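You operate a simulated robot arm through the tools that you are given. There is no shell and no other tool.

You are at the controls of a simulated robot arm. One attempt, no reset.

TASK
Play out what is left on the music box, then set tune 2 and wind to mark 2.
Fine: stop it before you wind; leave it stopped.

Only the result counts: the job must be done as asked and must still hold three seconds after the hand-in. Knocking over, shifting, dropping, spilling or breaking anything else fails it.

THE ROBOT
A 7-joint arm with a two-finger parallel gripper, fixed in place. Base frame: the origin is on the floor under the middle of its stand, x ahead of it, y to its left, z up; the work surface is at about z = 740. Readings come in mm, degrees, newtons and seconds.
It reaches about 1247 mm from its shoulder. Its first joint turns from -132.0 to 132.0 degrees. Payload 3.91 kg.
Tool frame: the origin (TCP) lies between the finger pads and is the grasp point; the fingertips stand 30 mm ahead of it; z points along the fingers, y is the line along which they close. Largest opening 110 mm; finger width 20, thickness 10; the body of the gripper, 48 by 112 mm, starts 55 mm behind the TCP.
Orientation is that of the tool frame in the base frame, as a unit quaternion [w, x, y, z]. With the fingers straight down and closing along the base's y, the tool's x points along the base's -x, its y along +y and its z along -z.

THE INTERFACE
- The arm moves only by the tool apply_moves. Its argument "motion" is a list that holds one entry, the list of rows, each a list of 7 numbers: the opening in per cent of the stroke, from 0 (shut) to 100 (fully open), then the shift along the tool's x, y, z in units of 300 mm (1.0 is 300 mm), then the turn, a rotation vector about the tool's x, y, z in units of 60 degrees (1.0 is 60 degrees). In form: [[[fingers, x, y, z, ax, ay, az], ...]]. A call has 1 to 20 rows; each row is the pose to reach, as a shift and turn from the pose commanded when the call began, along the tool's axes at that moment. A call with a number of a shift or a turn outside -1 to 1 is refused whole. Each row takes 0.2 s and may step no farther than 50 mm and 8.6 degrees from the row before; otherwise, or with a gripper value out of range, the whole call is refused. Where a pose cannot be reached the arm comes as near as it can. A force on the tool above 40 N (or 10 N above the force at the start of the call, whichever is more), or a blocked arm, ends the call early, and 0.2 s more pass. Each finger travels about 108 mm/s and halts on what it meets, pressing with about 34 N; the grip force reading is that of the motor and also rises with nothing between the fingers. The clock runs only during rows and for 0.2 s after the last one: add rows that repeat a pose to give the fingers time. The reply holds the time, the measured pose of the TCP, the force on the tool along the base axes, the opening and the grip force, in the units named above and with some noise, with the torque about the TCP (base axes, N m) and any sound that the robot's microphone picked up, and new pictures: "views" is both (left out), scene, wrist or none.
- Cameras (640 x 400 px; columns grow to the right, rows downward): "scene" is fixed at [398.3, 499.2, 1481.7]; the picture's right is [0.61, 0.79, 0.00], its down [0.61, -0.48, -0.63] and it looks along [-0.50, 0.39, -0.77] (base axes); focal length 345 px, centre (320, 200). "wrist" rides on the gripper at [72, 17, -103] in the tool frame; the picture's right is [-0.23, 0.97, 0.00], its down [-0.76, -0.18, -0.62] and it looks along [-0.61, -0.14, 0.78] (tool axes); focal length 222 px, centre (320, 200). There is no depth. A picture from a camera that has moved, and an enlarged one, comes with that camera's place and axes in the base frame and with its lens.
- zoom(camera, box): a new picture of the part [left, top, right, bottom] of that camera's present view, enlarged. The clock stands still meanwhile.
- finish_job(): hands the job in; it is judged then, once.

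Places have to be worked out from the pictures, the camera data and where the tool is seen. Open the gripper and draw the arm clear of the work before you hand the job in, unless the task says otherwise.

The tools are called after ">>>" as a command line: name --argument value ..., lists and objects as JSON in quotes. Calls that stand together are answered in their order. apply_moves: Moves the arm, as the interface text tells. Its arguments: {"type":"object","properties":{"motion":{"type":"array","items":{"type":"array","items":{"type":"array","items":{"type":"number"}}}},"views":{"type":"string","enum":["both","scene","wrist","none"]}},"required":["motion"]} The other tools are called the same way: zoom (camera, box) takes an enlarged picture of a part of a camera's view; finish_job () hands the job in.

At the start:

```text
time: 0.0
ee_pos: [118.1, 695.9, 1156.1]
orientation: [-0.001, 0.0, 1.0, 0.0]
force: [0.2, -0.1, -0.7]
torque: [-0.01, 0.0, -0.02]
grip_width: 110.0
grip_force: 0.0
```

scene: 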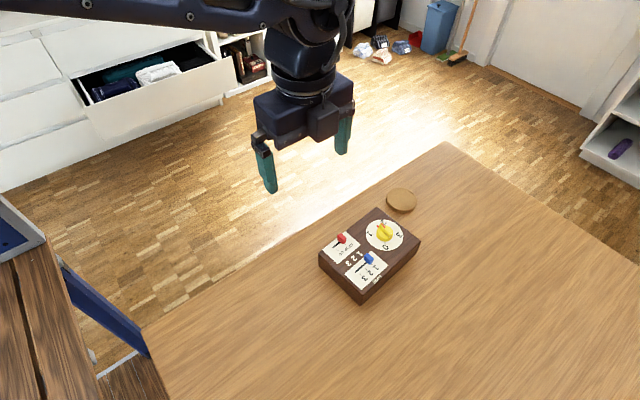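
wrist: 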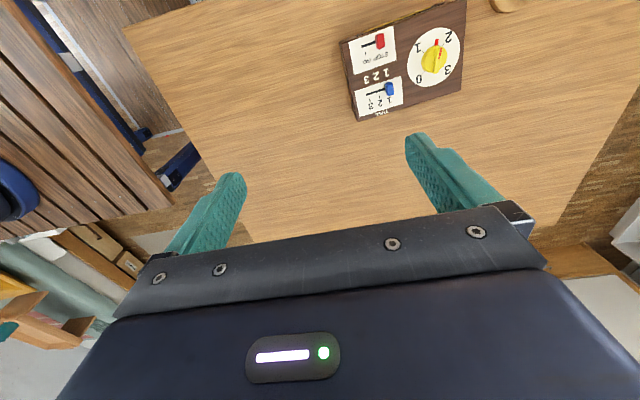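

I'll look closely at the music box first, zooming both cameras on it.

>>> zoom --camera "scene" --box '[300, 180, 440, 310]'

>>> zoom --camera "wrist" --box '[320, 0, 480, 130]'

```text
3.08 times, centred on (370, 245) of scene
camera zoom: at [398.3, 499.2, 1481.7], right [0.61, 0.79, 0.0], down [0.61, -0.48, -0.63], along [-0.5, 0.39, -0.77], focal length 1060 px, centre (166, 62)
```

zoom: 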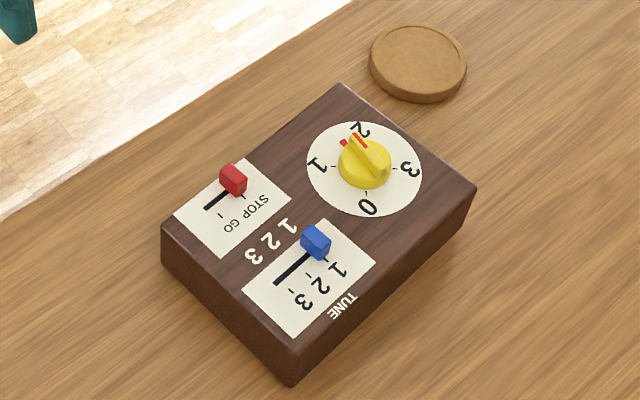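

```text
3.08 times, centred on (400, 65) of wrist
camera zoom: at [46.8, 712.6, 1258.8], right [0.23, 0.97, 0.0], down [0.76, -0.18, 0.62], along [0.61, -0.14, -0.78], focal length 684 px, centre (74, 615)
```

zoom: 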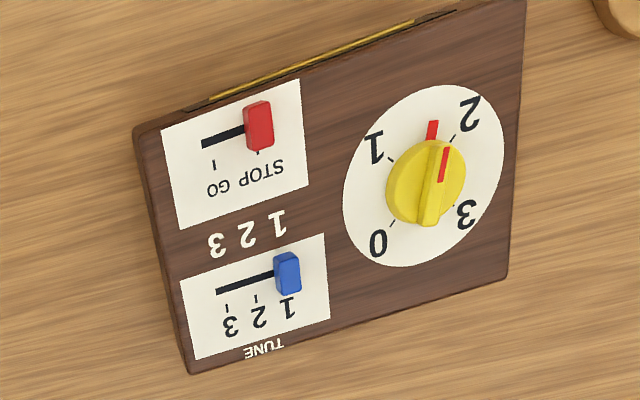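

The red tab is at STOP, the blue tab at 1, and the winding pointer sits between 1 and 2. I put the box at about x 82–212, y 750–955, with its top near z 810. I'll move to a view pose behind and above it to measure more closely.

>>> apply_moves --motion '[[[100, 0.037, 0.083, 0.098, 0, 0, 0], [100, 0.074, 0.166, 0.196, 0, 0, 0], [100, 0.111, 0.249, 0.294, 0, 0, 0], [100, 0.148, 0.332, 0.392, 0, 0, 0], [100, 0.185, 0.415, 0.49, 0, 0, 0], [100, 0.222, 0.498, 0.588, 0, 0, 0], [100, 0.26, 0.58, 0.687, 0, 0, 0]]]' --views "both"

```text
time: 1.6
ee_pos: [38.8, 874.2, 952.3]
orientation: [0.0, 0.001, 1.0, 0.001]
force: [0.2, -0.7, 0.0]
torque: [-0.01, 0.0, -0.04]
grip_width: 110.2
grip_force: 0.0
camera wrist: at [-32.5, 890.5, 1056.1], right [0.23, 0.97, 0.0], down [0.76, -0.18, 0.62], along [0.61, -0.14, -0.78], focal length 222 px, centre (320, 200)
```

scene: 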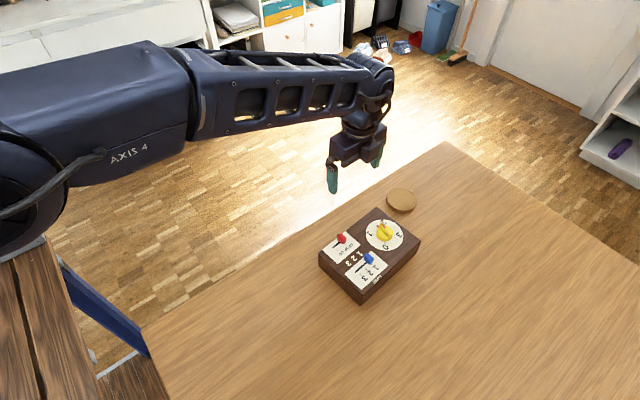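
wrist: 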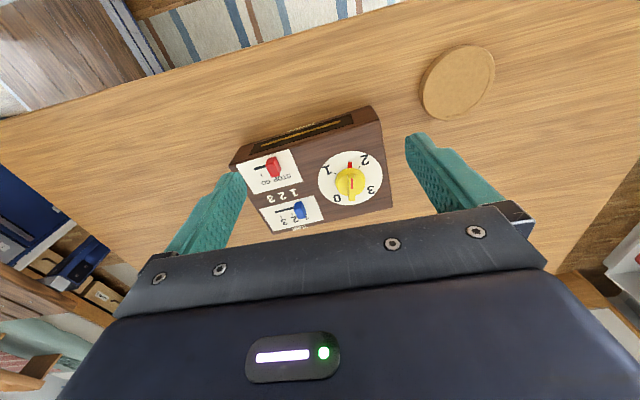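

The box now sits between the fingers in the wrist view. I'll zoom in for precise triangulation.

>>> zoom --camera "wrist" --box '[225, 95, 405, 240]'

>>> zoom --camera "scene" --box '[310, 195, 430, 310]'

```text
2.76 times, centred on (315, 168) of wrist
camera zoom: at [-32.5, 890.5, 1056.1], right [0.23, 0.97, 0.0], down [0.76, -0.18, 0.62], along [0.61, -0.14, -0.78], focal length 613 px, centre (334, 290)
```

zoom: 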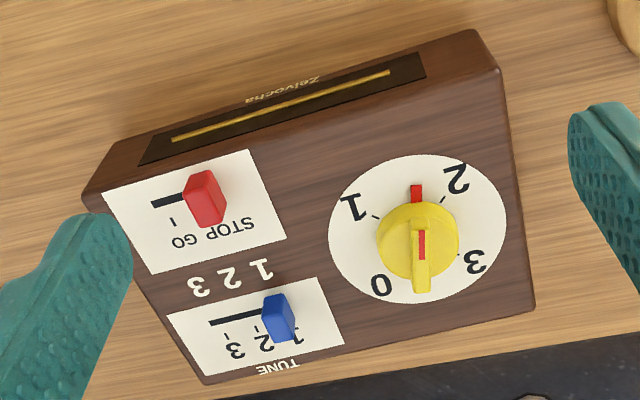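

```text
3.48 times, centred on (370, 252) of scene
camera zoom: at [398.3, 499.2, 1481.7], right [0.61, 0.79, 0.0], down [0.61, -0.48, -0.63], along [-0.5, 0.39, -0.77], focal length 1199 px, centre (146, 17)
```

zoom: 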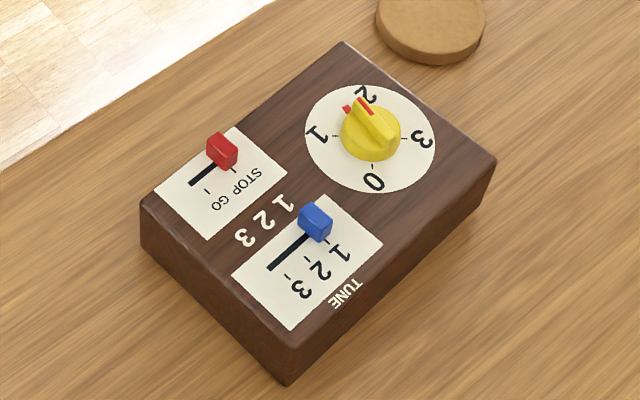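

By triangulation the box top is at z≈810 with a yaw of about +4.8°. The main features are:

| Feature | x | y |
|---|---|---|
| Red tab (STOP) | 89 | 804 |
| Red GO position | – | ≈780 |
| Blue tab (tune 1) | 164 | 818 |
| Blue tune 2 position | – | ≈800 |
| Knob centre | 135 | 893 |

I'll move over the red tab, align the yaw, and set a moderate opening.

>>> apply_moves --motion '[[[70, -0.055, -0.078, 0.05, 0, 0, -0.03], [50, -0.11, -0.156, 0.1, 0, 0, -0.06], [34, -0.166, -0.234, 0.15, 0, 0, -0.08], [34, -0.166, -0.234, 0.15, 0, 0, -0.08], [34, -0.166, -0.234, 0.15, 0, 0, -0.08]]]' --views "both"

```text
time: 2.8
ee_pos: [92.1, 800.7, 905.5]
orientation: [0.0, -0.041, 0.999, 0.0]
force: [-0.2, 0.4, -0.2]
torque: [0.0, 0.0, 0.0]
grip_width: 37.1
grip_force: 0.0
camera wrist: at [18.6, 810.4, 1009.0], right [0.14, 0.99, 0.0], down [0.77, -0.11, 0.62], along [0.62, -0.09, -0.78], focal length 222 px, centre (320, 200)
```

scene: 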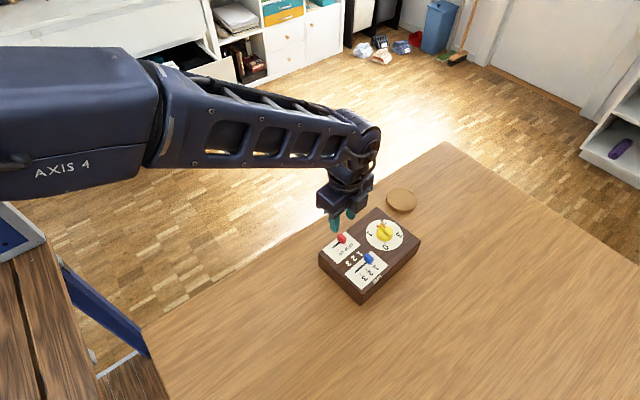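
wrist: 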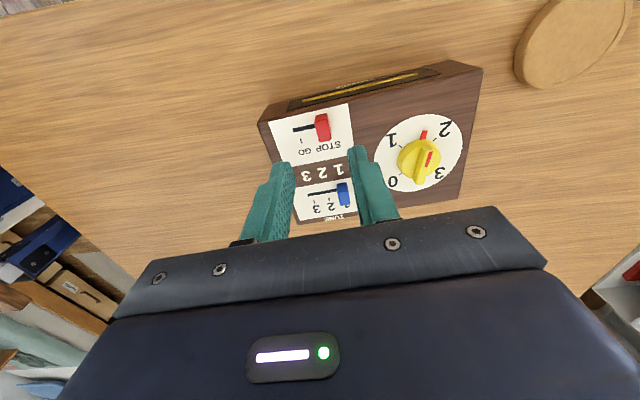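

The yaw now matches the box. I'll zoom to refine the red tab position and the heights.

>>> zoom --camera "wrist" --box '[255, 60, 405, 180]'

>>> zoom --camera "scene" --box '[310, 195, 430, 310]'

```text
3.33 times, centred on (330, 120) of wrist
camera zoom: at [18.6, 810.4, 1009.0], right [0.14, 0.99, 0.0], down [0.77, -0.11, 0.62], along [0.62, -0.09, -0.78], focal length 740 px, centre (287, 467)
```

zoom: 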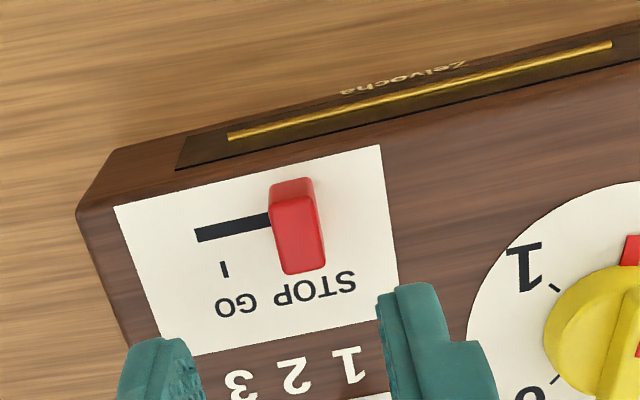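

```text
3.48 times, centred on (370, 252) of scene
camera zoom: at [398.3, 499.2, 1481.7], right [0.61, 0.79, 0.0], down [0.61, -0.48, -0.63], along [-0.5, 0.39, -0.77], focal length 1199 px, centre (146, 17)
```

zoom: 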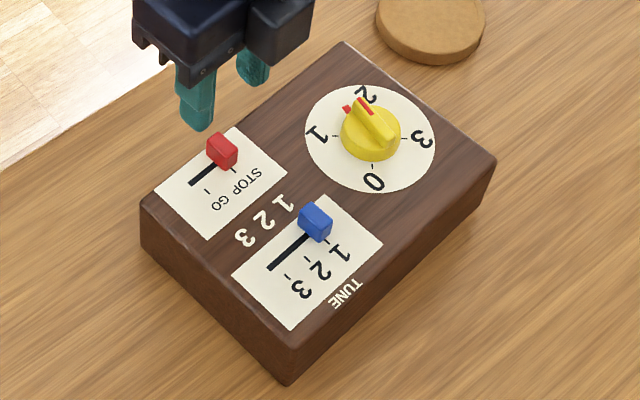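

The tab is about 13 mm wide and centred near (89, 803), and the 37 mm gap straddles it with ≈12 mm on each side. I'll descend so the tips are just above the plate (TCP z≈848).

>>> apply_moves --motion '[[[34, 0, 0.0107, 0.07, 0, 0, 0], [34, 0, 0.0107, 0.14, 0, 0, 0], [34, 0, 0.0107, 0.19, 0, 0, 0], [34, 0, 0.0107, 0.19, 0, 0, 0]]]' --views "both"

```text
time: 3.8
ee_pos: [90.7, 804.7, 848.5]
orientation: [0.0, -0.042, 0.999, -0.001]
force: [0.3, -0.3, 0.1]
torque: [-0.02, -0.03, 0.04]
grip_width: 37.2
grip_force: 0.0
camera wrist: at [16.9, 814.1, 951.4], right [0.14, 0.99, 0.0], down [0.77, -0.11, 0.62], along [0.62, -0.09, -0.78], focal length 222 px, centre (320, 200)
```

scene: 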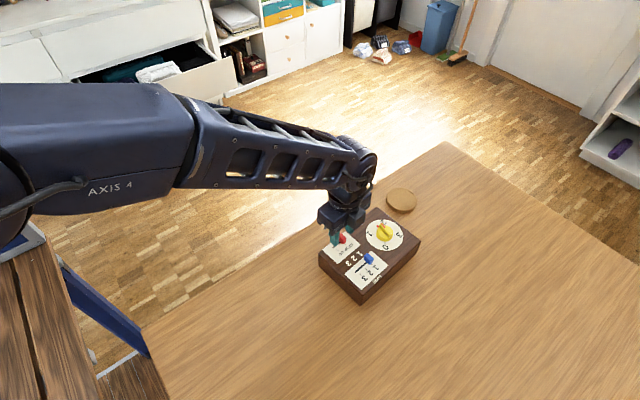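
wrist: 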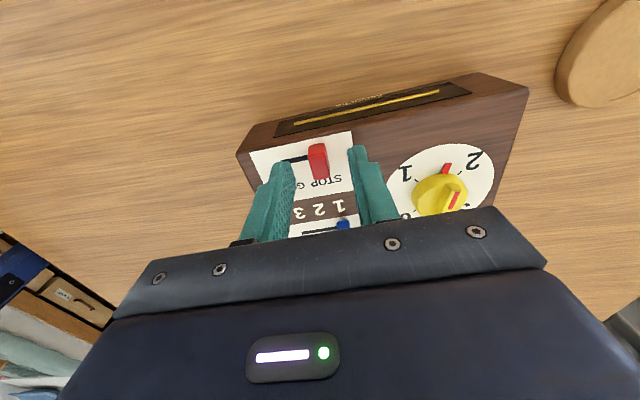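

>>> zoom --camera "wrist" --box '[230, 90, 410, 240]'

>>> zoom --camera "scene" --box '[310, 200, 400, 270]'

```text
2.67 times, centred on (320, 165) of wrist
camera zoom: at [16.9, 814.1, 951.4], right [0.14, 0.99, 0.0], down [0.77, -0.11, 0.62], along [0.62, -0.09, -0.78], focal length 592 px, centre (320, 293)
```

zoom: 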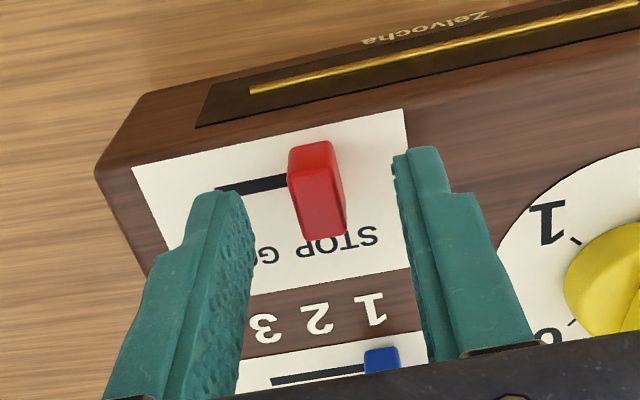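

```text
5.71 times, centred on (355, 235) of scene
camera zoom: at [398.3, 499.2, 1481.7], right [0.61, 0.79, 0.0], down [0.61, -0.48, -0.63], along [-0.5, 0.39, -0.77], focal length 1969 px, centre (120, 0)
```

zoom: 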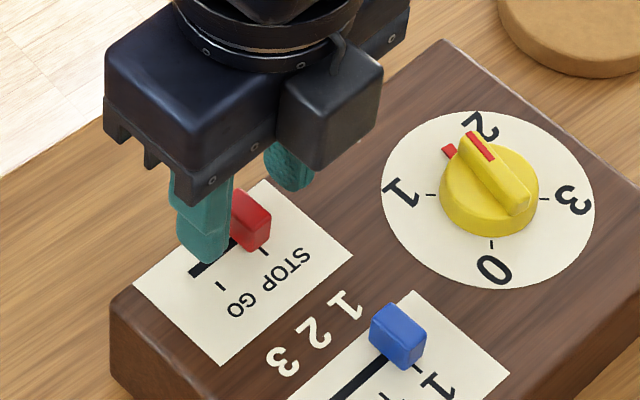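

The fingers straddle the red tab with the tips just above the plate. I'll slide along -y (tool -y) so the right finger carries the tab toward GO, a little short of the full travel at first.

>>> apply_moves --motion '[[[34, 0, -0.03, 0, 0, 0, 0], [34, 0, -0.05, 0, 0, 0, 0], [34, 0, -0.07, 0, 0, 0, 0], [34, 0, -0.085, 0, 0, 0, 0], [34, 0, -0.1, 0, 0, 0, 0], [34, 0, -0.108, 0, 0, 0, 0]]]' --views "both"

```text
time: 5.2
ee_pos: [92.6, 771.2, 847.8]
orientation: [0.0, -0.043, 0.999, 0.0]
force: [-0.1, 0.5, -0.8]
torque: [0.05, 0.0, -0.01]
grip_width: 37.5
grip_force: 0.1
camera wrist: at [19.1, 781.7, 950.6], right [0.14, 0.99, 0.0], down [0.77, -0.11, 0.62], along [0.62, -0.09, -0.78], focal length 222 px, centre (320, 200)
```

scene: 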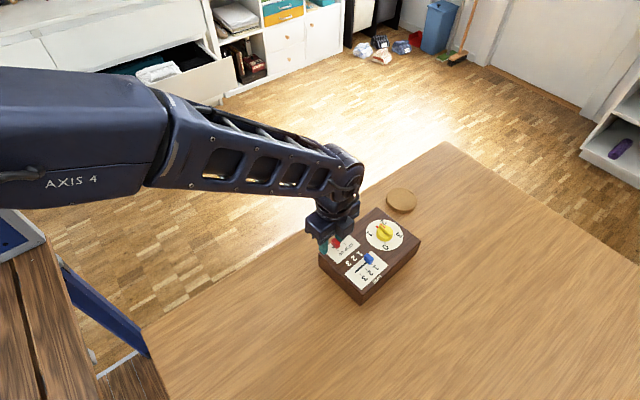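
wrist: 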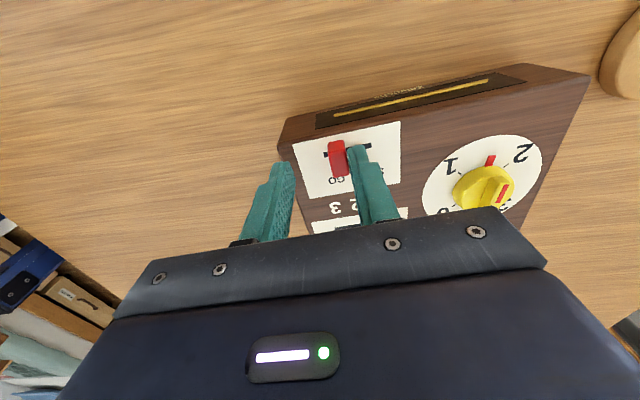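

The red tab has moved partway toward GO and there's no sound yet. I'll zoom to see how far it still has to go.

>>> zoom --camera "wrist" --box '[260, 90, 440, 220]'

>>> zoom --camera "scene" --box '[310, 200, 420, 285]'

```text
3.08 times, centred on (350, 155) of wrist
camera zoom: at [19.1, 781.7, 950.6], right [0.14, 0.99, 0.0], down [0.77, -0.11, 0.62], along [0.62, -0.09, -0.78], focal length 684 px, centre (228, 338)
```

zoom: 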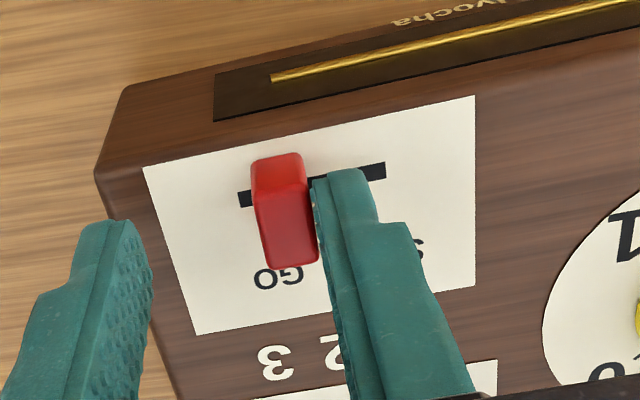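

```text
4.71 times, centred on (365, 242) of scene
camera zoom: at [398.3, 499.2, 1481.7], right [0.61, 0.79, 0.0], down [0.61, -0.48, -0.63], along [-0.5, 0.39, -0.77], focal length 1622 px, centre (108, 0)
```

zoom: 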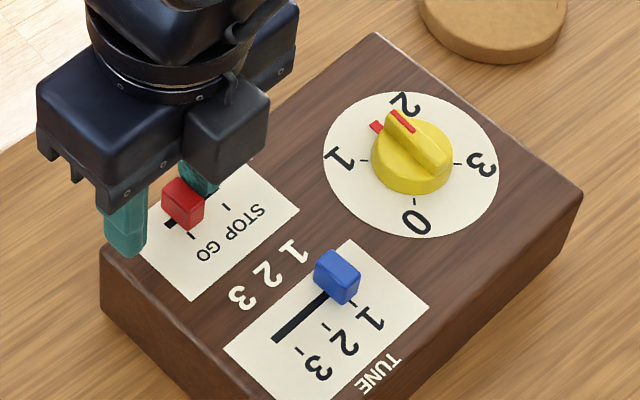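

The tab is nearly at the GO tick with about 2–4 mm left. I'll push on in small steps and listen for the music.

>>> apply_moves --motion '[[[34, 0, -0.005, 0, 0, 0, 0], [34, 0, -0.01, 0, 0, 0, 0], [34, 0, -0.01, 0, 0, 0, 0]]]' --views "wrist"

```text
time: 6.0
ee_pos: [91.9, 768.6, 847.1]
orientation: [0.0, -0.042, 0.999, -0.001]
force: [0.2, 0.2, -0.4]
torque: [-0.03, 0.0, 0.01]
grip_width: 37.5
grip_force: 0.1
camera wrist: at [19.4, 778.4, 950.6], right [0.14, 0.99, 0.0], down [0.77, -0.11, 0.62], along [0.62, -0.09, -0.78], focal length 222 px, centre (320, 200)
```

wrist: 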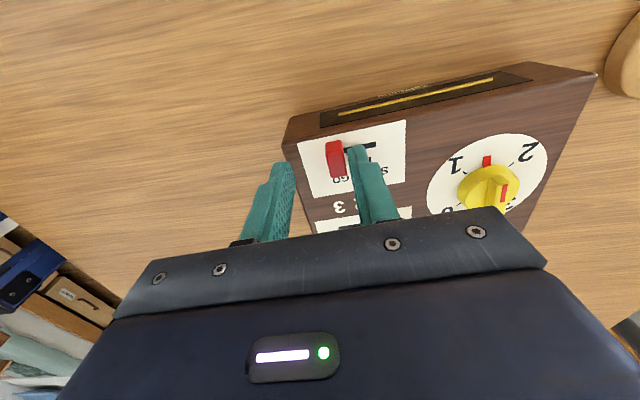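

The tab seems to have snapped ahead of the finger. I'll zoom to check it and the knob pointer.

>>> zoom --camera "wrist" --box '[280, 90, 560, 220]'

>>> zoom --camera "scene" --box '[310, 200, 420, 285]'

```text
2.29 times, centred on (420, 155) of wrist
camera zoom: at [19.4, 778.4, 950.6], right [0.14, 0.99, 0.0], down [0.77, -0.11, 0.62], along [0.62, -0.09, -0.78], focal length 508 px, centre (91, 303)
```

zoom: 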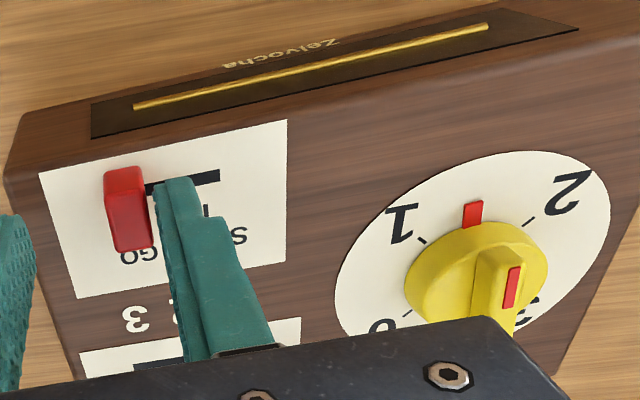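

```text
4.71 times, centred on (365, 242) of scene
camera zoom: at [398.3, 499.2, 1481.7], right [0.61, 0.79, 0.0], down [0.61, -0.48, -0.63], along [-0.5, 0.39, -0.77], focal length 1622 px, centre (108, 0)
```

zoom: 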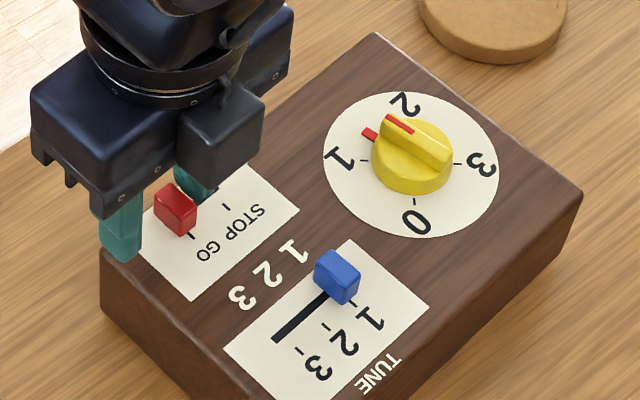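

The tab snapped to GO and the pointer is creeping toward 1, so the box is running down. I'll hold still and wait, listening.

>>> apply_moves --motion '[[[34, 0, 0.004, 0, 0, 0, 0], [34, 0, 0.004, 0, 0, 0, 0], [34, 0, 0.004, 0, 0, 0, 0], [34, 0, 0.004, 0, 0, 0, 0], [34, 0, 0.004, 0, 0, 0, 0], [34, 0, 0.004, 0, 0, 0, 0], [34, 0, 0.004, 0, 0, 0, 0], [34, 0, 0.004, 0, 0, 0, 0], [34, 0, 0.004, 0, 0, 0, 0], [34, 0, 0.004, 0, 0, 0, 0]]]' --views "both"

```text
time: 8.2
ee_pos: [93.0, 769.0, 847.4]
orientation: [0.0, -0.042, 0.999, 0.0]
force: [0.2, 0.4, -0.6]
torque: [0.01, -0.01, 0.0]
grip_width: 37.4
grip_force: 0.1
camera wrist: at [19.5, 779.3, 951.1], right [0.14, 0.99, 0.0], down [0.77, -0.11, 0.62], along [0.62, -0.09, -0.78], focal length 222 px, centre (320, 200)
```

scene: 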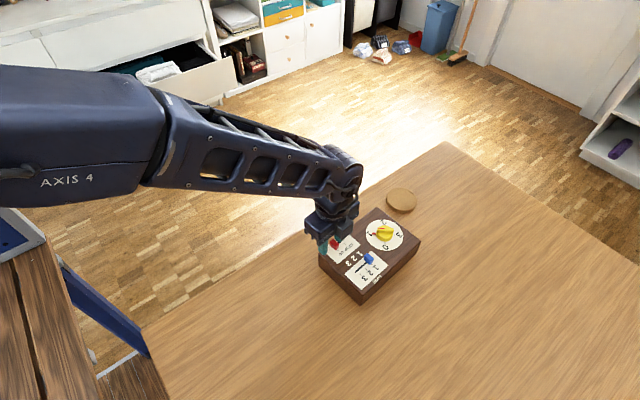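
wrist: 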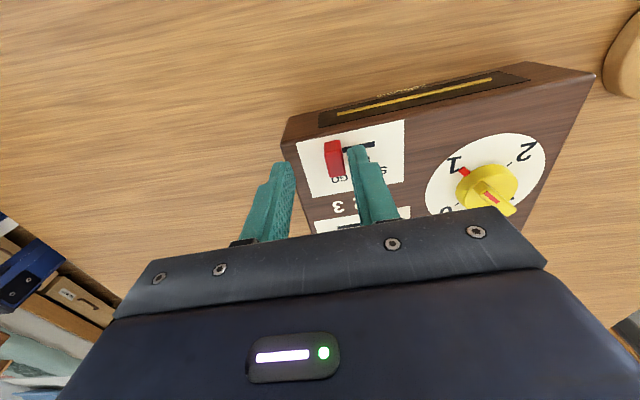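

The pointer is now close to 1, having moved about 0.3–0.4 of a mark in 2 s. I'll keep waiting.

>>> apply_moves --motion '[[[34, 0, 0, 0, 0, 0, 0], [34, 0, 0, 0, 0, 0, 0], [34, 0, 0, 0, 0, 0, 0], [34, 0, 0, 0, 0, 0, 0], [34, 0, 0, 0, 0, 0, 0], [34, 0, 0, 0, 0, 0, 0], [34, 0, 0, 0, 0, 0, 0], [34, 0, 0, 0, 0, 0, 0], [34, 0, 0, 0, 0, 0, 0], [34, 0, 0, 0, 0, 0, 0], [34, 0, 0, 0, 0, 0, 0], [34, 0, 0, 0, 0, 0, 0], [34, 0, 0, 0, 0, 0, 0], [34, 0, 0, 0, 0, 0, 0], [34, 0, 0, 0, 0, 0, 0], [34, 0, 0, 0, 0, 0, 0], [34, 0, 0, 0, 0, 0, 0], [34, 0, 0, 0, 0, 0, 0], [34, 0, 0, 0, 0, 0, 0], [34, 0, 0, 0, 0, 0, 0]]]' --views "scene"

>>> zoom --camera "scene" --box '[310, 200, 420, 285]'

```text
time: 12.4
ee_pos: [92.3, 769.4, 848.1]
orientation: [0.0, -0.042, 0.999, 0.0]
force: [0.5, -1.3, -0.5]
torque: [0.03, -0.01, -0.04]
grip_width: 37.5
grip_force: 0.0
```

scene: 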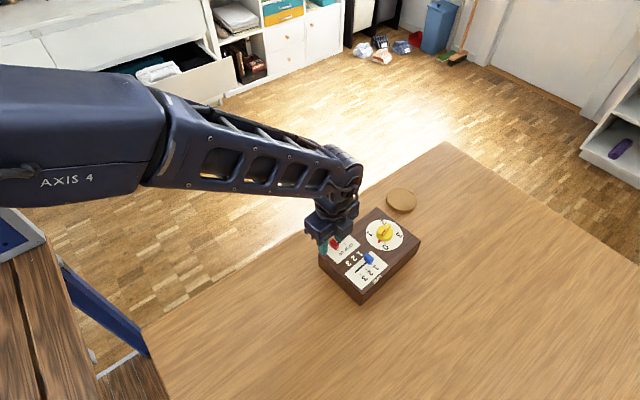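

```text
4.71 times, centred on (365, 242) of scene
camera zoom: at [398.3, 499.2, 1481.7], right [0.61, 0.79, 0.0], down [0.61, -0.48, -0.63], along [-0.5, 0.39, -0.77], focal length 1622 px, centre (108, 0)
```

zoom: 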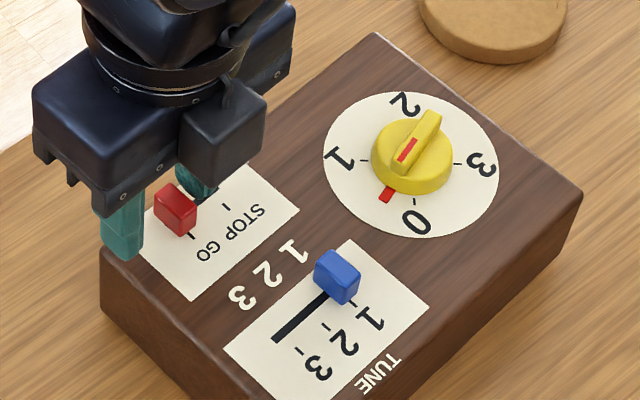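

The pointer is at about 0.3 and needs roughly 2 more seconds to reach 0. I'll wait another 4 s.

>>> apply_moves --motion '[[[34, 0, 0, 0, 0, 0, 0], [34, 0, 0, 0, 0, 0, 0], [34, 0, 0, 0, 0, 0, 0], [34, 0, 0, 0, 0, 0, 0], [34, 0, 0, 0, 0, 0, 0], [34, 0, 0, 0, 0, 0, 0], [34, 0, 0, 0, 0, 0, 0], [34, 0, 0, 0, 0, 0, 0], [34, 0, 0, 0, 0, 0, 0], [34, 0, 0, 0, 0, 0, 0], [34, 0, 0, 0, 0, 0, 0], [34, 0, 0, 0, 0, 0, 0], [34, 0, 0, 0, 0, 0, 0], [34, 0, 0, 0, 0, 0, 0], [34, 0, 0, 0, 0, 0, 0], [34, 0, 0, 0, 0, 0, 0], [34, 0, 0, 0, 0, 0, 0], [34, 0, 0, 0, 0, 0, 0], [34, 0, 0, 0, 0, 0, 0], [34, 0, 0, 0, 0, 0, 0]]]' --views "both"

>>> zoom --camera "scene" --box '[310, 200, 420, 285]'

```text
time: 16.6
ee_pos: [93.2, 769.2, 847.8]
orientation: [0.0, -0.041, 0.999, 0.0]
force: [-0.6, 0.1, 0.1]
torque: [0.0, -0.02, 0.0]
grip_width: 37.5
grip_force: 0.1
camera wrist: at [19.5, 779.3, 951.1], right [0.14, 0.99, 0.0], down [0.77, -0.11, 0.62], along [0.62, -0.09, -0.78], focal length 222 px, centre (320, 200)
```

scene: 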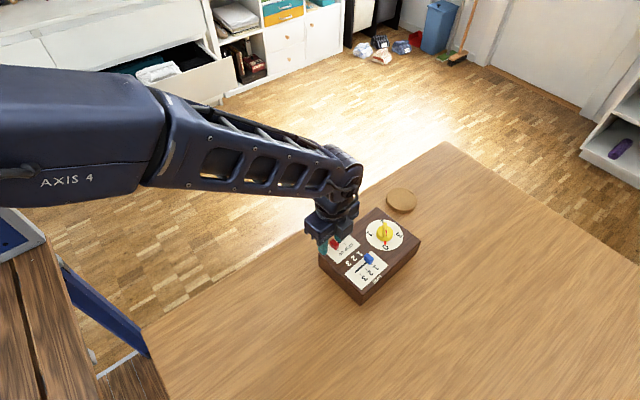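
wrist: 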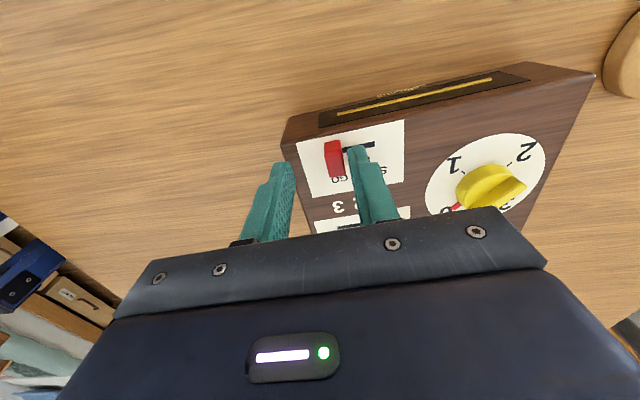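

```text
4.71 times, centred on (365, 242) of scene
camera zoom: at [398.3, 499.2, 1481.7], right [0.61, 0.79, 0.0], down [0.61, -0.48, -0.63], along [-0.5, 0.39, -0.77], focal length 1622 px, centre (108, 0)
```

zoom: 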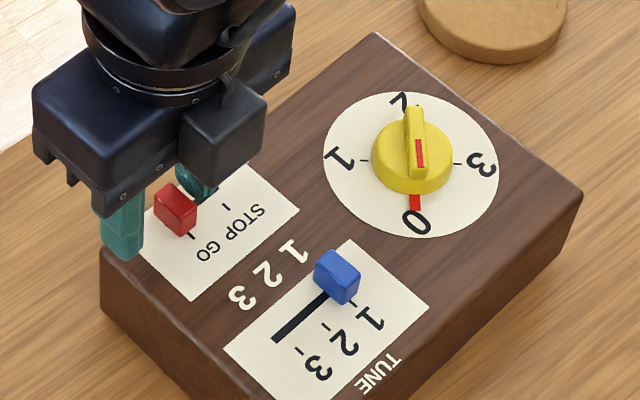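

The pointer is on the 0 tick. I'll hold a little longer to confirm it's fully run down while closing most of the free gap to the tab's other side.

>>> apply_moves --motion '[[[34, 0, 0, 0, 0, 0, 0], [34, 0, 0, 0, 0, 0, 0], [34, 0, 0, 0, 0, 0, 0], [34, 0, 0, 0, 0, 0, 0], [34, 0, 0, 0, 0, 0, 0], [34, 0, 0.02, 0, 0, 0, 0], [34, 0, 0.04, 0, 0, 0, 0], [34, 0, 0.05, 0, 0, 0, 0], [34, 0, 0.05, 0, 0, 0, 0]]]' --views "both"

>>> zoom --camera "scene" --box '[310, 200, 420, 285]'

>>> zoom --camera "wrist" --box '[260, 90, 540, 220]'

```text
time: 18.6
ee_pos: [90.8, 784.9, 847.1]
orientation: [0.0, -0.041, 0.999, 0.0]
force: [-0.6, 0.1, 0.2]
torque: [-0.01, 0.02, 0.0]
grip_width: 37.1
grip_force: 0.1
camera wrist: at [18.4, 794.4, 950.9], right [0.14, 0.99, 0.0], down [0.77, -0.11, 0.62], along [0.62, -0.09, -0.78], focal length 222 px, centre (320, 200)
```

scene: 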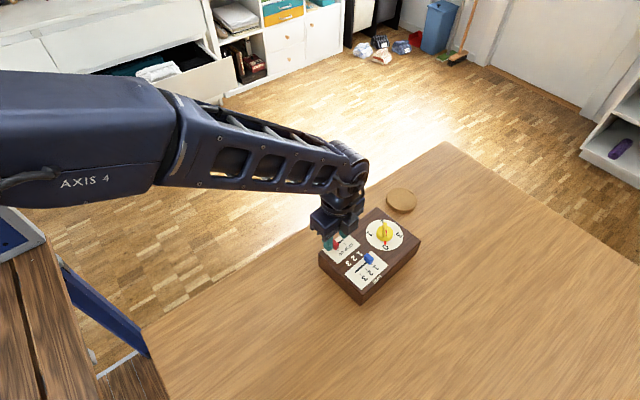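
wrist: 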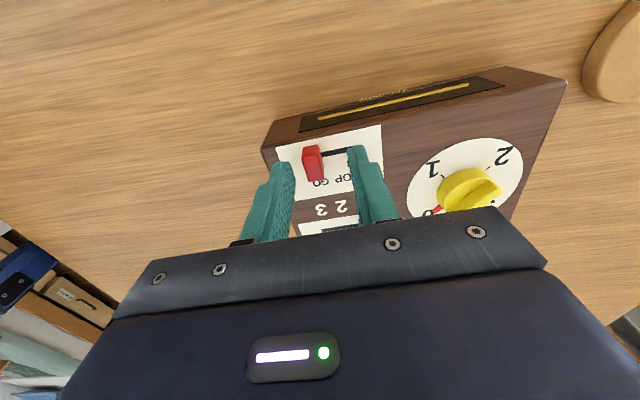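

```text
4.71 times, centred on (365, 242) of scene
camera zoom: at [398.3, 499.2, 1481.7], right [0.61, 0.79, 0.0], down [0.61, -0.48, -0.63], along [-0.5, 0.39, -0.77], focal length 1622 px, centre (108, 0)
```

zoom: 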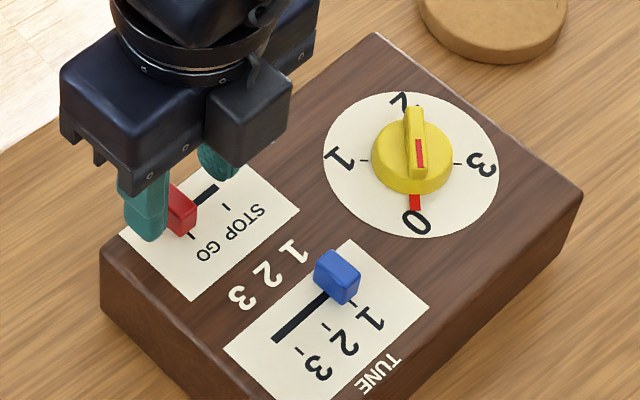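

```text
2.29 times, centred on (400, 155) of wrist
camera zoom: at [18.4, 794.4, 950.9], right [0.14, 0.99, 0.0], down [0.77, -0.11, 0.62], along [0.62, -0.09, -0.78], focal length 508 px, centre (137, 303)
```

zoom: 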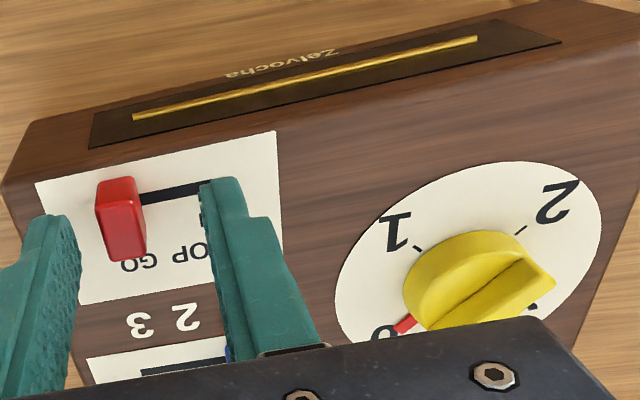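

The pointer stayed at 0, so it's run down. Now I'll push the red tab back to STOP along +y with the left finger, in small steps.

>>> apply_moves --motion '[[[34, 0, 0.02, 0, 0, 0, 0], [34, 0, 0.04, 0, 0, 0, 0], [34, 0, 0.06, 0, 0, 0, 0], [34, 0, 0.075, 0, 0, 0, 0], [34, 0, 0.09, 0, 0, 0, 0], [34, 0, 0.097, 0, 0, 0, 0], [34, 0, 0.102, 0, 0, 0, 0], [34, 0, 0.102, 0, 0, 0, 0]]]' --views "both"

>>> zoom --camera "scene" --box '[310, 200, 420, 285]'

>>> zoom --camera "wrist" --box '[230, 90, 410, 240]'

```text
time: 20.4
ee_pos: [89.7, 813.9, 846.8]
orientation: [0.0, -0.041, 0.999, 0.0]
force: [-0.6, 0.3, 0.6]
torque: [0.01, -0.04, 0.04]
grip_width: 37.2
grip_force: 0.1
camera wrist: at [16.6, 824.3, 950.5], right [0.14, 0.99, 0.0], down [0.77, -0.11, 0.62], along [0.62, -0.09, -0.78], focal length 222 px, centre (320, 200)
```

scene: 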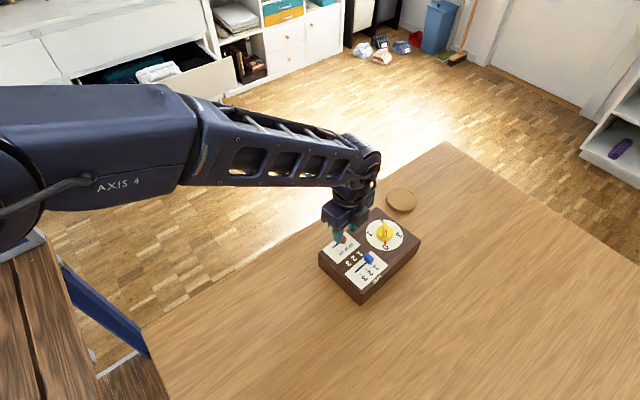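
wrist: 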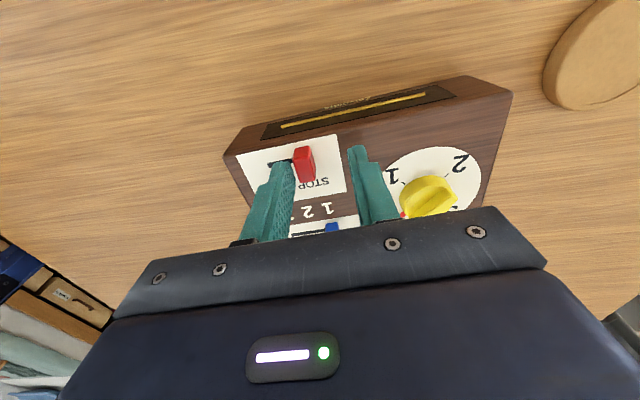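

```text
4.71 times, centred on (365, 242) of scene
camera zoom: at [398.3, 499.2, 1481.7], right [0.61, 0.79, 0.0], down [0.61, -0.48, -0.63], along [-0.5, 0.39, -0.77], focal length 1622 px, centre (108, 0)
```

zoom: 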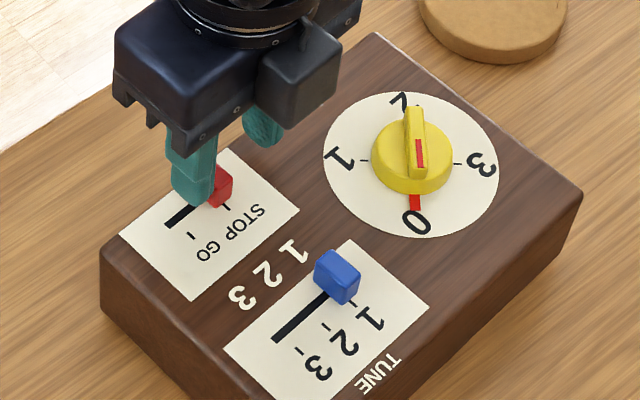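

```text
2.67 times, centred on (320, 165) of wrist
camera zoom: at [16.6, 824.3, 950.5], right [0.14, 0.99, 0.0], down [0.77, -0.11, 0.62], along [0.62, -0.09, -0.78], focal length 592 px, centre (320, 293)
```

zoom: 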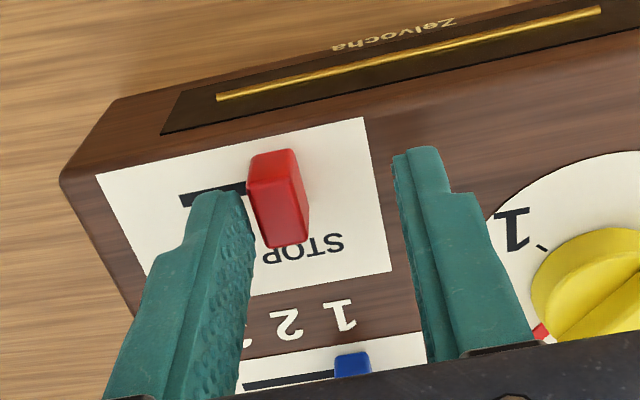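

The tab looks back at STOP. I'll compare it with the same zoom window used before it was moved.

>>> zoom --camera "scene" --box '[310, 200, 400, 270]'

```text
5.71 times, centred on (355, 235) of scene
camera zoom: at [398.3, 499.2, 1481.7], right [0.61, 0.79, 0.0], down [0.61, -0.48, -0.63], along [-0.5, 0.39, -0.77], focal length 1969 px, centre (120, 0)
```

zoom: 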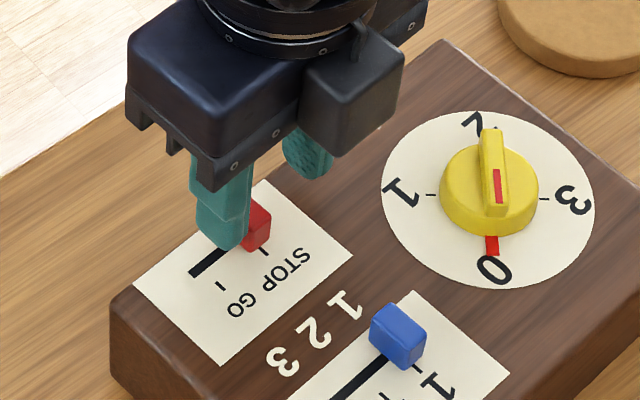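

The tab is exactly where it started at STOP, the box hasn't moved, and the pointer is at 0. I'll back the finger off slightly, lift, and move over the blue tab at about (164, 818).

>>> apply_moves --motion '[[[34, 0, -0.02, 0, 0, 0, 0], [34, 0, -0.02, -0.1, 0, 0, 0], [34, 0, -0.02, -0.19, 0, 0, 0], [34, -0.12, -0.015, -0.19, 0, 0, 0], [34, -0.251, -0.009, -0.19, 0, 0, 0], [34, -0.251, -0.009, -0.19, 0, 0, 0], [34, -0.251, -0.009, -0.19, 0, 0, 0]]]' --views "both"

>>> zoom --camera "wrist" --box '[230, 50, 410, 200]'

>>> zoom --camera "scene" --box '[310, 200, 420, 290]'

```text
time: 22.0
ee_pos: [166.5, 815.9, 909.1]
orientation: [0.001, -0.042, 0.999, 0.0]
force: [-0.3, 0.0, -0.2]
torque: [0.01, 0.04, 0.01]
grip_width: 37.4
grip_force: 0.1
camera wrist: at [92.9, 826.1, 1012.6], right [0.14, 0.99, 0.0], down [0.77, -0.11, 0.62], along [0.62, -0.09, -0.78], focal length 222 px, centre (320, 200)
```

scene: 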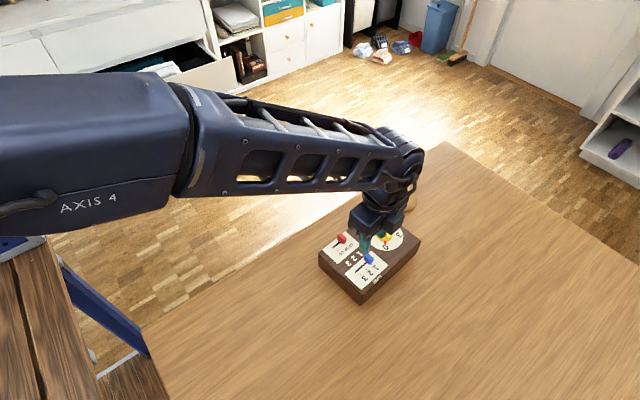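
wrist: 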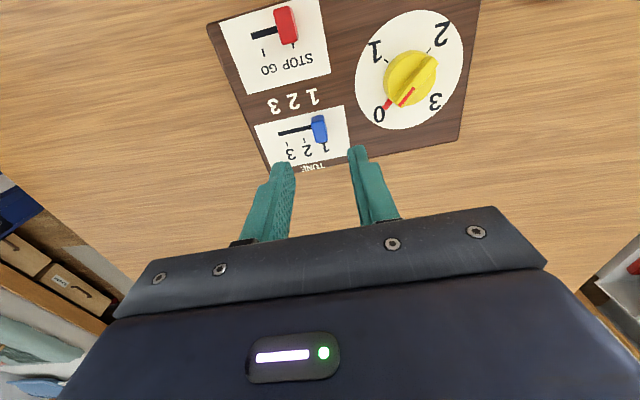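

```text
2.67 times, centred on (320, 125) of wrist
camera zoom: at [92.9, 826.1, 1012.6], right [0.14, 0.99, 0.0], down [0.77, -0.11, 0.62], along [0.62, -0.09, -0.78], focal length 592 px, centre (320, 400)
```

zoom: 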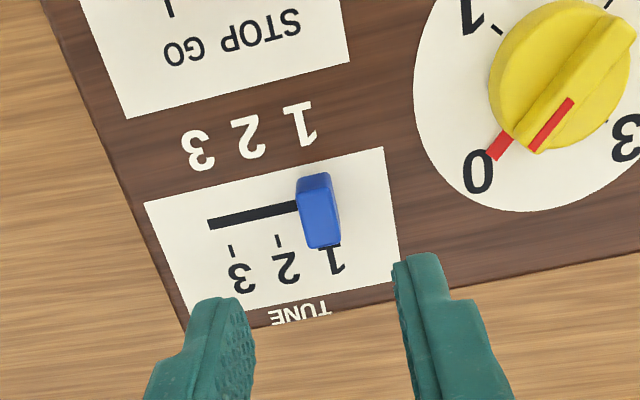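

```text
4.44 times, centred on (365, 245) of scene
camera zoom: at [398.3, 499.2, 1481.7], right [0.61, 0.79, 0.0], down [0.61, -0.48, -0.63], along [-0.5, 0.39, -0.77], focal length 1532 px, centre (120, 0)
```

zoom: 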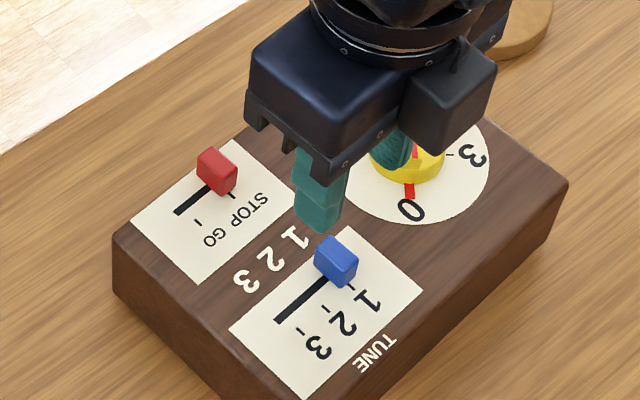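

The TCP is over the blue tab with clear gaps on both sides. I'll descend to the same working height as before.

>>> apply_moves --motion '[[[34, 0, 0, 0.07, 0, 0, 0], [34, 0, 0, 0.14, 0, 0, 0], [34, 0, 0, 0.19, 0, 0, 0], [34, 0, 0, 0.19, 0, 0, 0]]]' --views "both"

>>> zoom --camera "wrist" --box '[230, 90, 410, 240]'

>>> zoom --camera "scene" --box '[310, 200, 420, 290]'

```text
time: 23.0
ee_pos: [166.1, 817.1, 847.4]
orientation: [0.0, -0.042, 0.999, 0.0]
force: [0.3, -0.5, -0.5]
torque: [0.02, 0.05, 0.0]
grip_width: 37.2
grip_force: 0.2
camera wrist: at [92.6, 826.3, 952.3], right [0.14, 0.99, 0.0], down [0.77, -0.11, 0.62], along [0.62, -0.09, -0.78], focal length 222 px, centre (320, 200)
```

scene: 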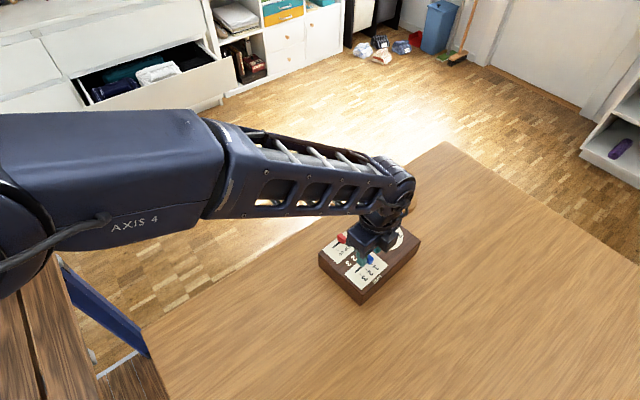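
wrist: 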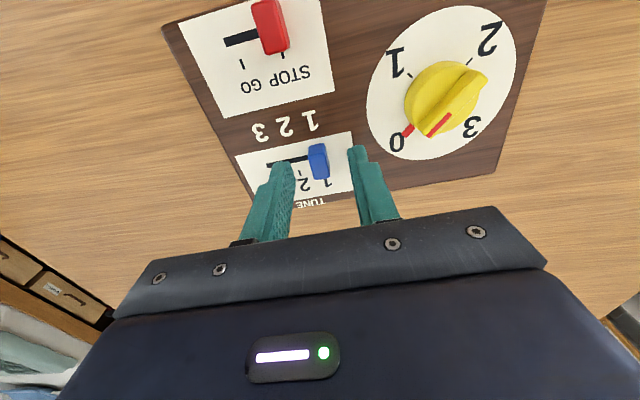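

```text
2.67 times, centred on (320, 165) of wrist
camera zoom: at [92.6, 826.3, 952.3], right [0.14, 0.99, 0.0], down [0.77, -0.11, 0.62], along [0.62, -0.09, -0.78], focal length 592 px, centre (320, 293)
```

zoom: 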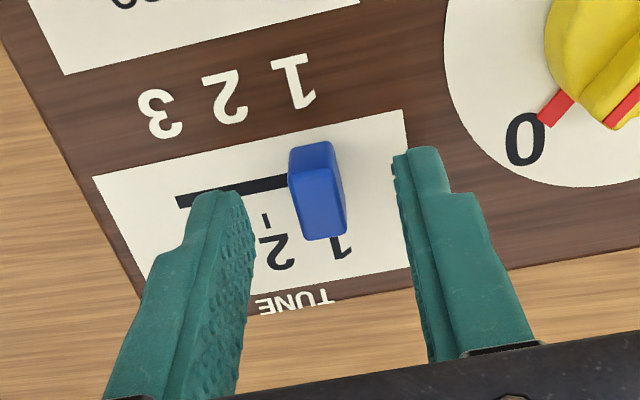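

```text
4.44 times, centred on (365, 245) of scene
camera zoom: at [398.3, 499.2, 1481.7], right [0.61, 0.79, 0.0], down [0.61, -0.48, -0.63], along [-0.5, 0.39, -0.77], focal length 1532 px, centre (120, 0)
```

zoom: 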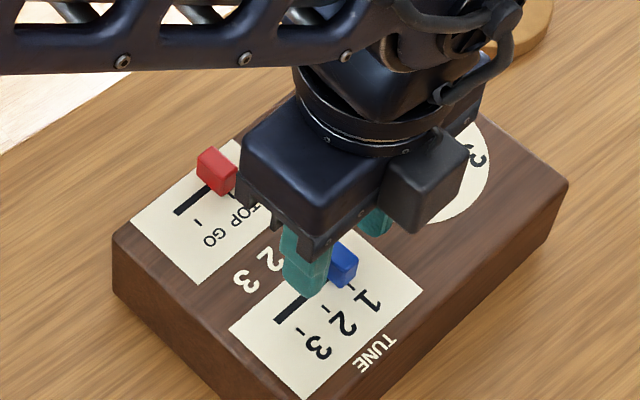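

The blue tab is centred between the fingers. I'll push along tool -y, stopping short of tune 2, then refine.

>>> apply_moves --motion '[[[34, 0, -0.03, 0, 0, 0, 0], [34, 0, -0.05, 0, 0, 0, 0], [34, 0, -0.065, 0, 0, 0, 0], [34, 0, -0.08, 0, 0, 0, 0], [34, 0, -0.087, 0, 0, 0, 0], [34, 0, -0.087, 0, 0, 0, 0]]]' --views "both"

>>> zoom --camera "wrist" --box '[230, 90, 410, 240]'

>>> zoom --camera "scene" --box '[310, 200, 420, 290]'

```text
time: 24.4
ee_pos: [165.6, 792.2, 848.3]
orientation: [0.001, -0.042, 0.999, 0.0]
force: [0.1, 0.6, 0.4]
torque: [0.01, 0.01, 0.0]
grip_width: 37.4
grip_force: 0.5
camera wrist: at [92.7, 802.2, 952.1], right [0.14, 0.99, 0.0], down [0.77, -0.11, 0.62], along [0.62, -0.09, -0.78], focal length 222 px, centre (320, 200)
```

scene: 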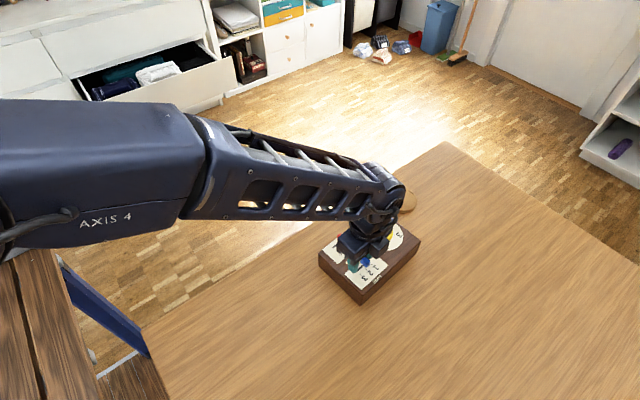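
wrist: 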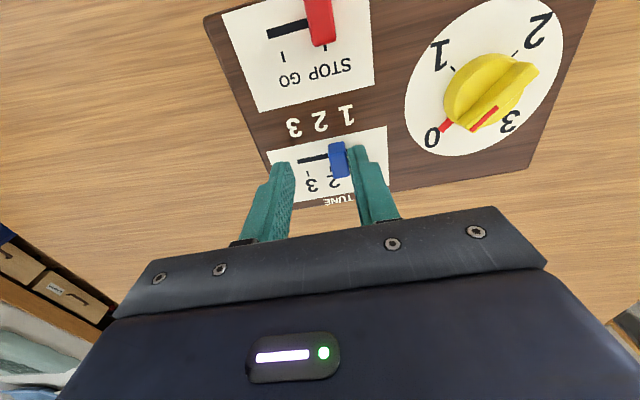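

```text
2.67 times, centred on (320, 165) of wrist
camera zoom: at [92.7, 802.2, 952.1], right [0.14, 0.99, 0.0], down [0.77, -0.11, 0.62], along [0.62, -0.09, -0.78], focal length 592 px, centre (320, 293)
```

zoom: 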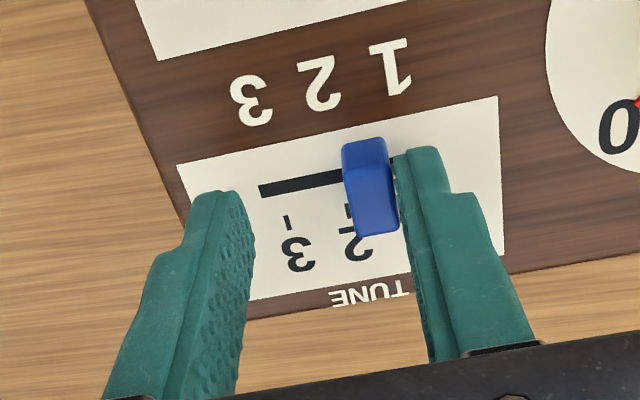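

```text
4.44 times, centred on (365, 245) of scene
camera zoom: at [398.3, 499.2, 1481.7], right [0.61, 0.79, 0.0], down [0.61, -0.48, -0.63], along [-0.5, 0.39, -0.77], focal length 1532 px, centre (120, 0)
```

zoom: 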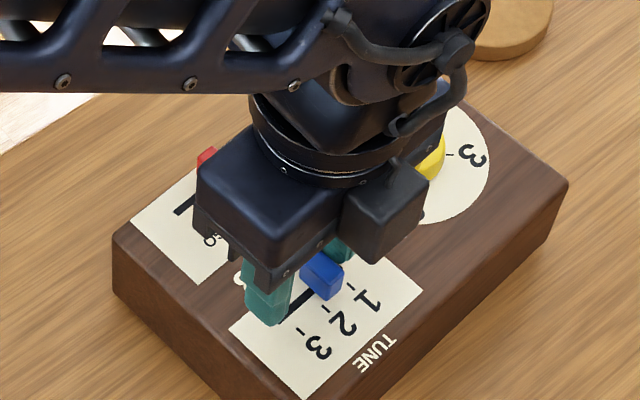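

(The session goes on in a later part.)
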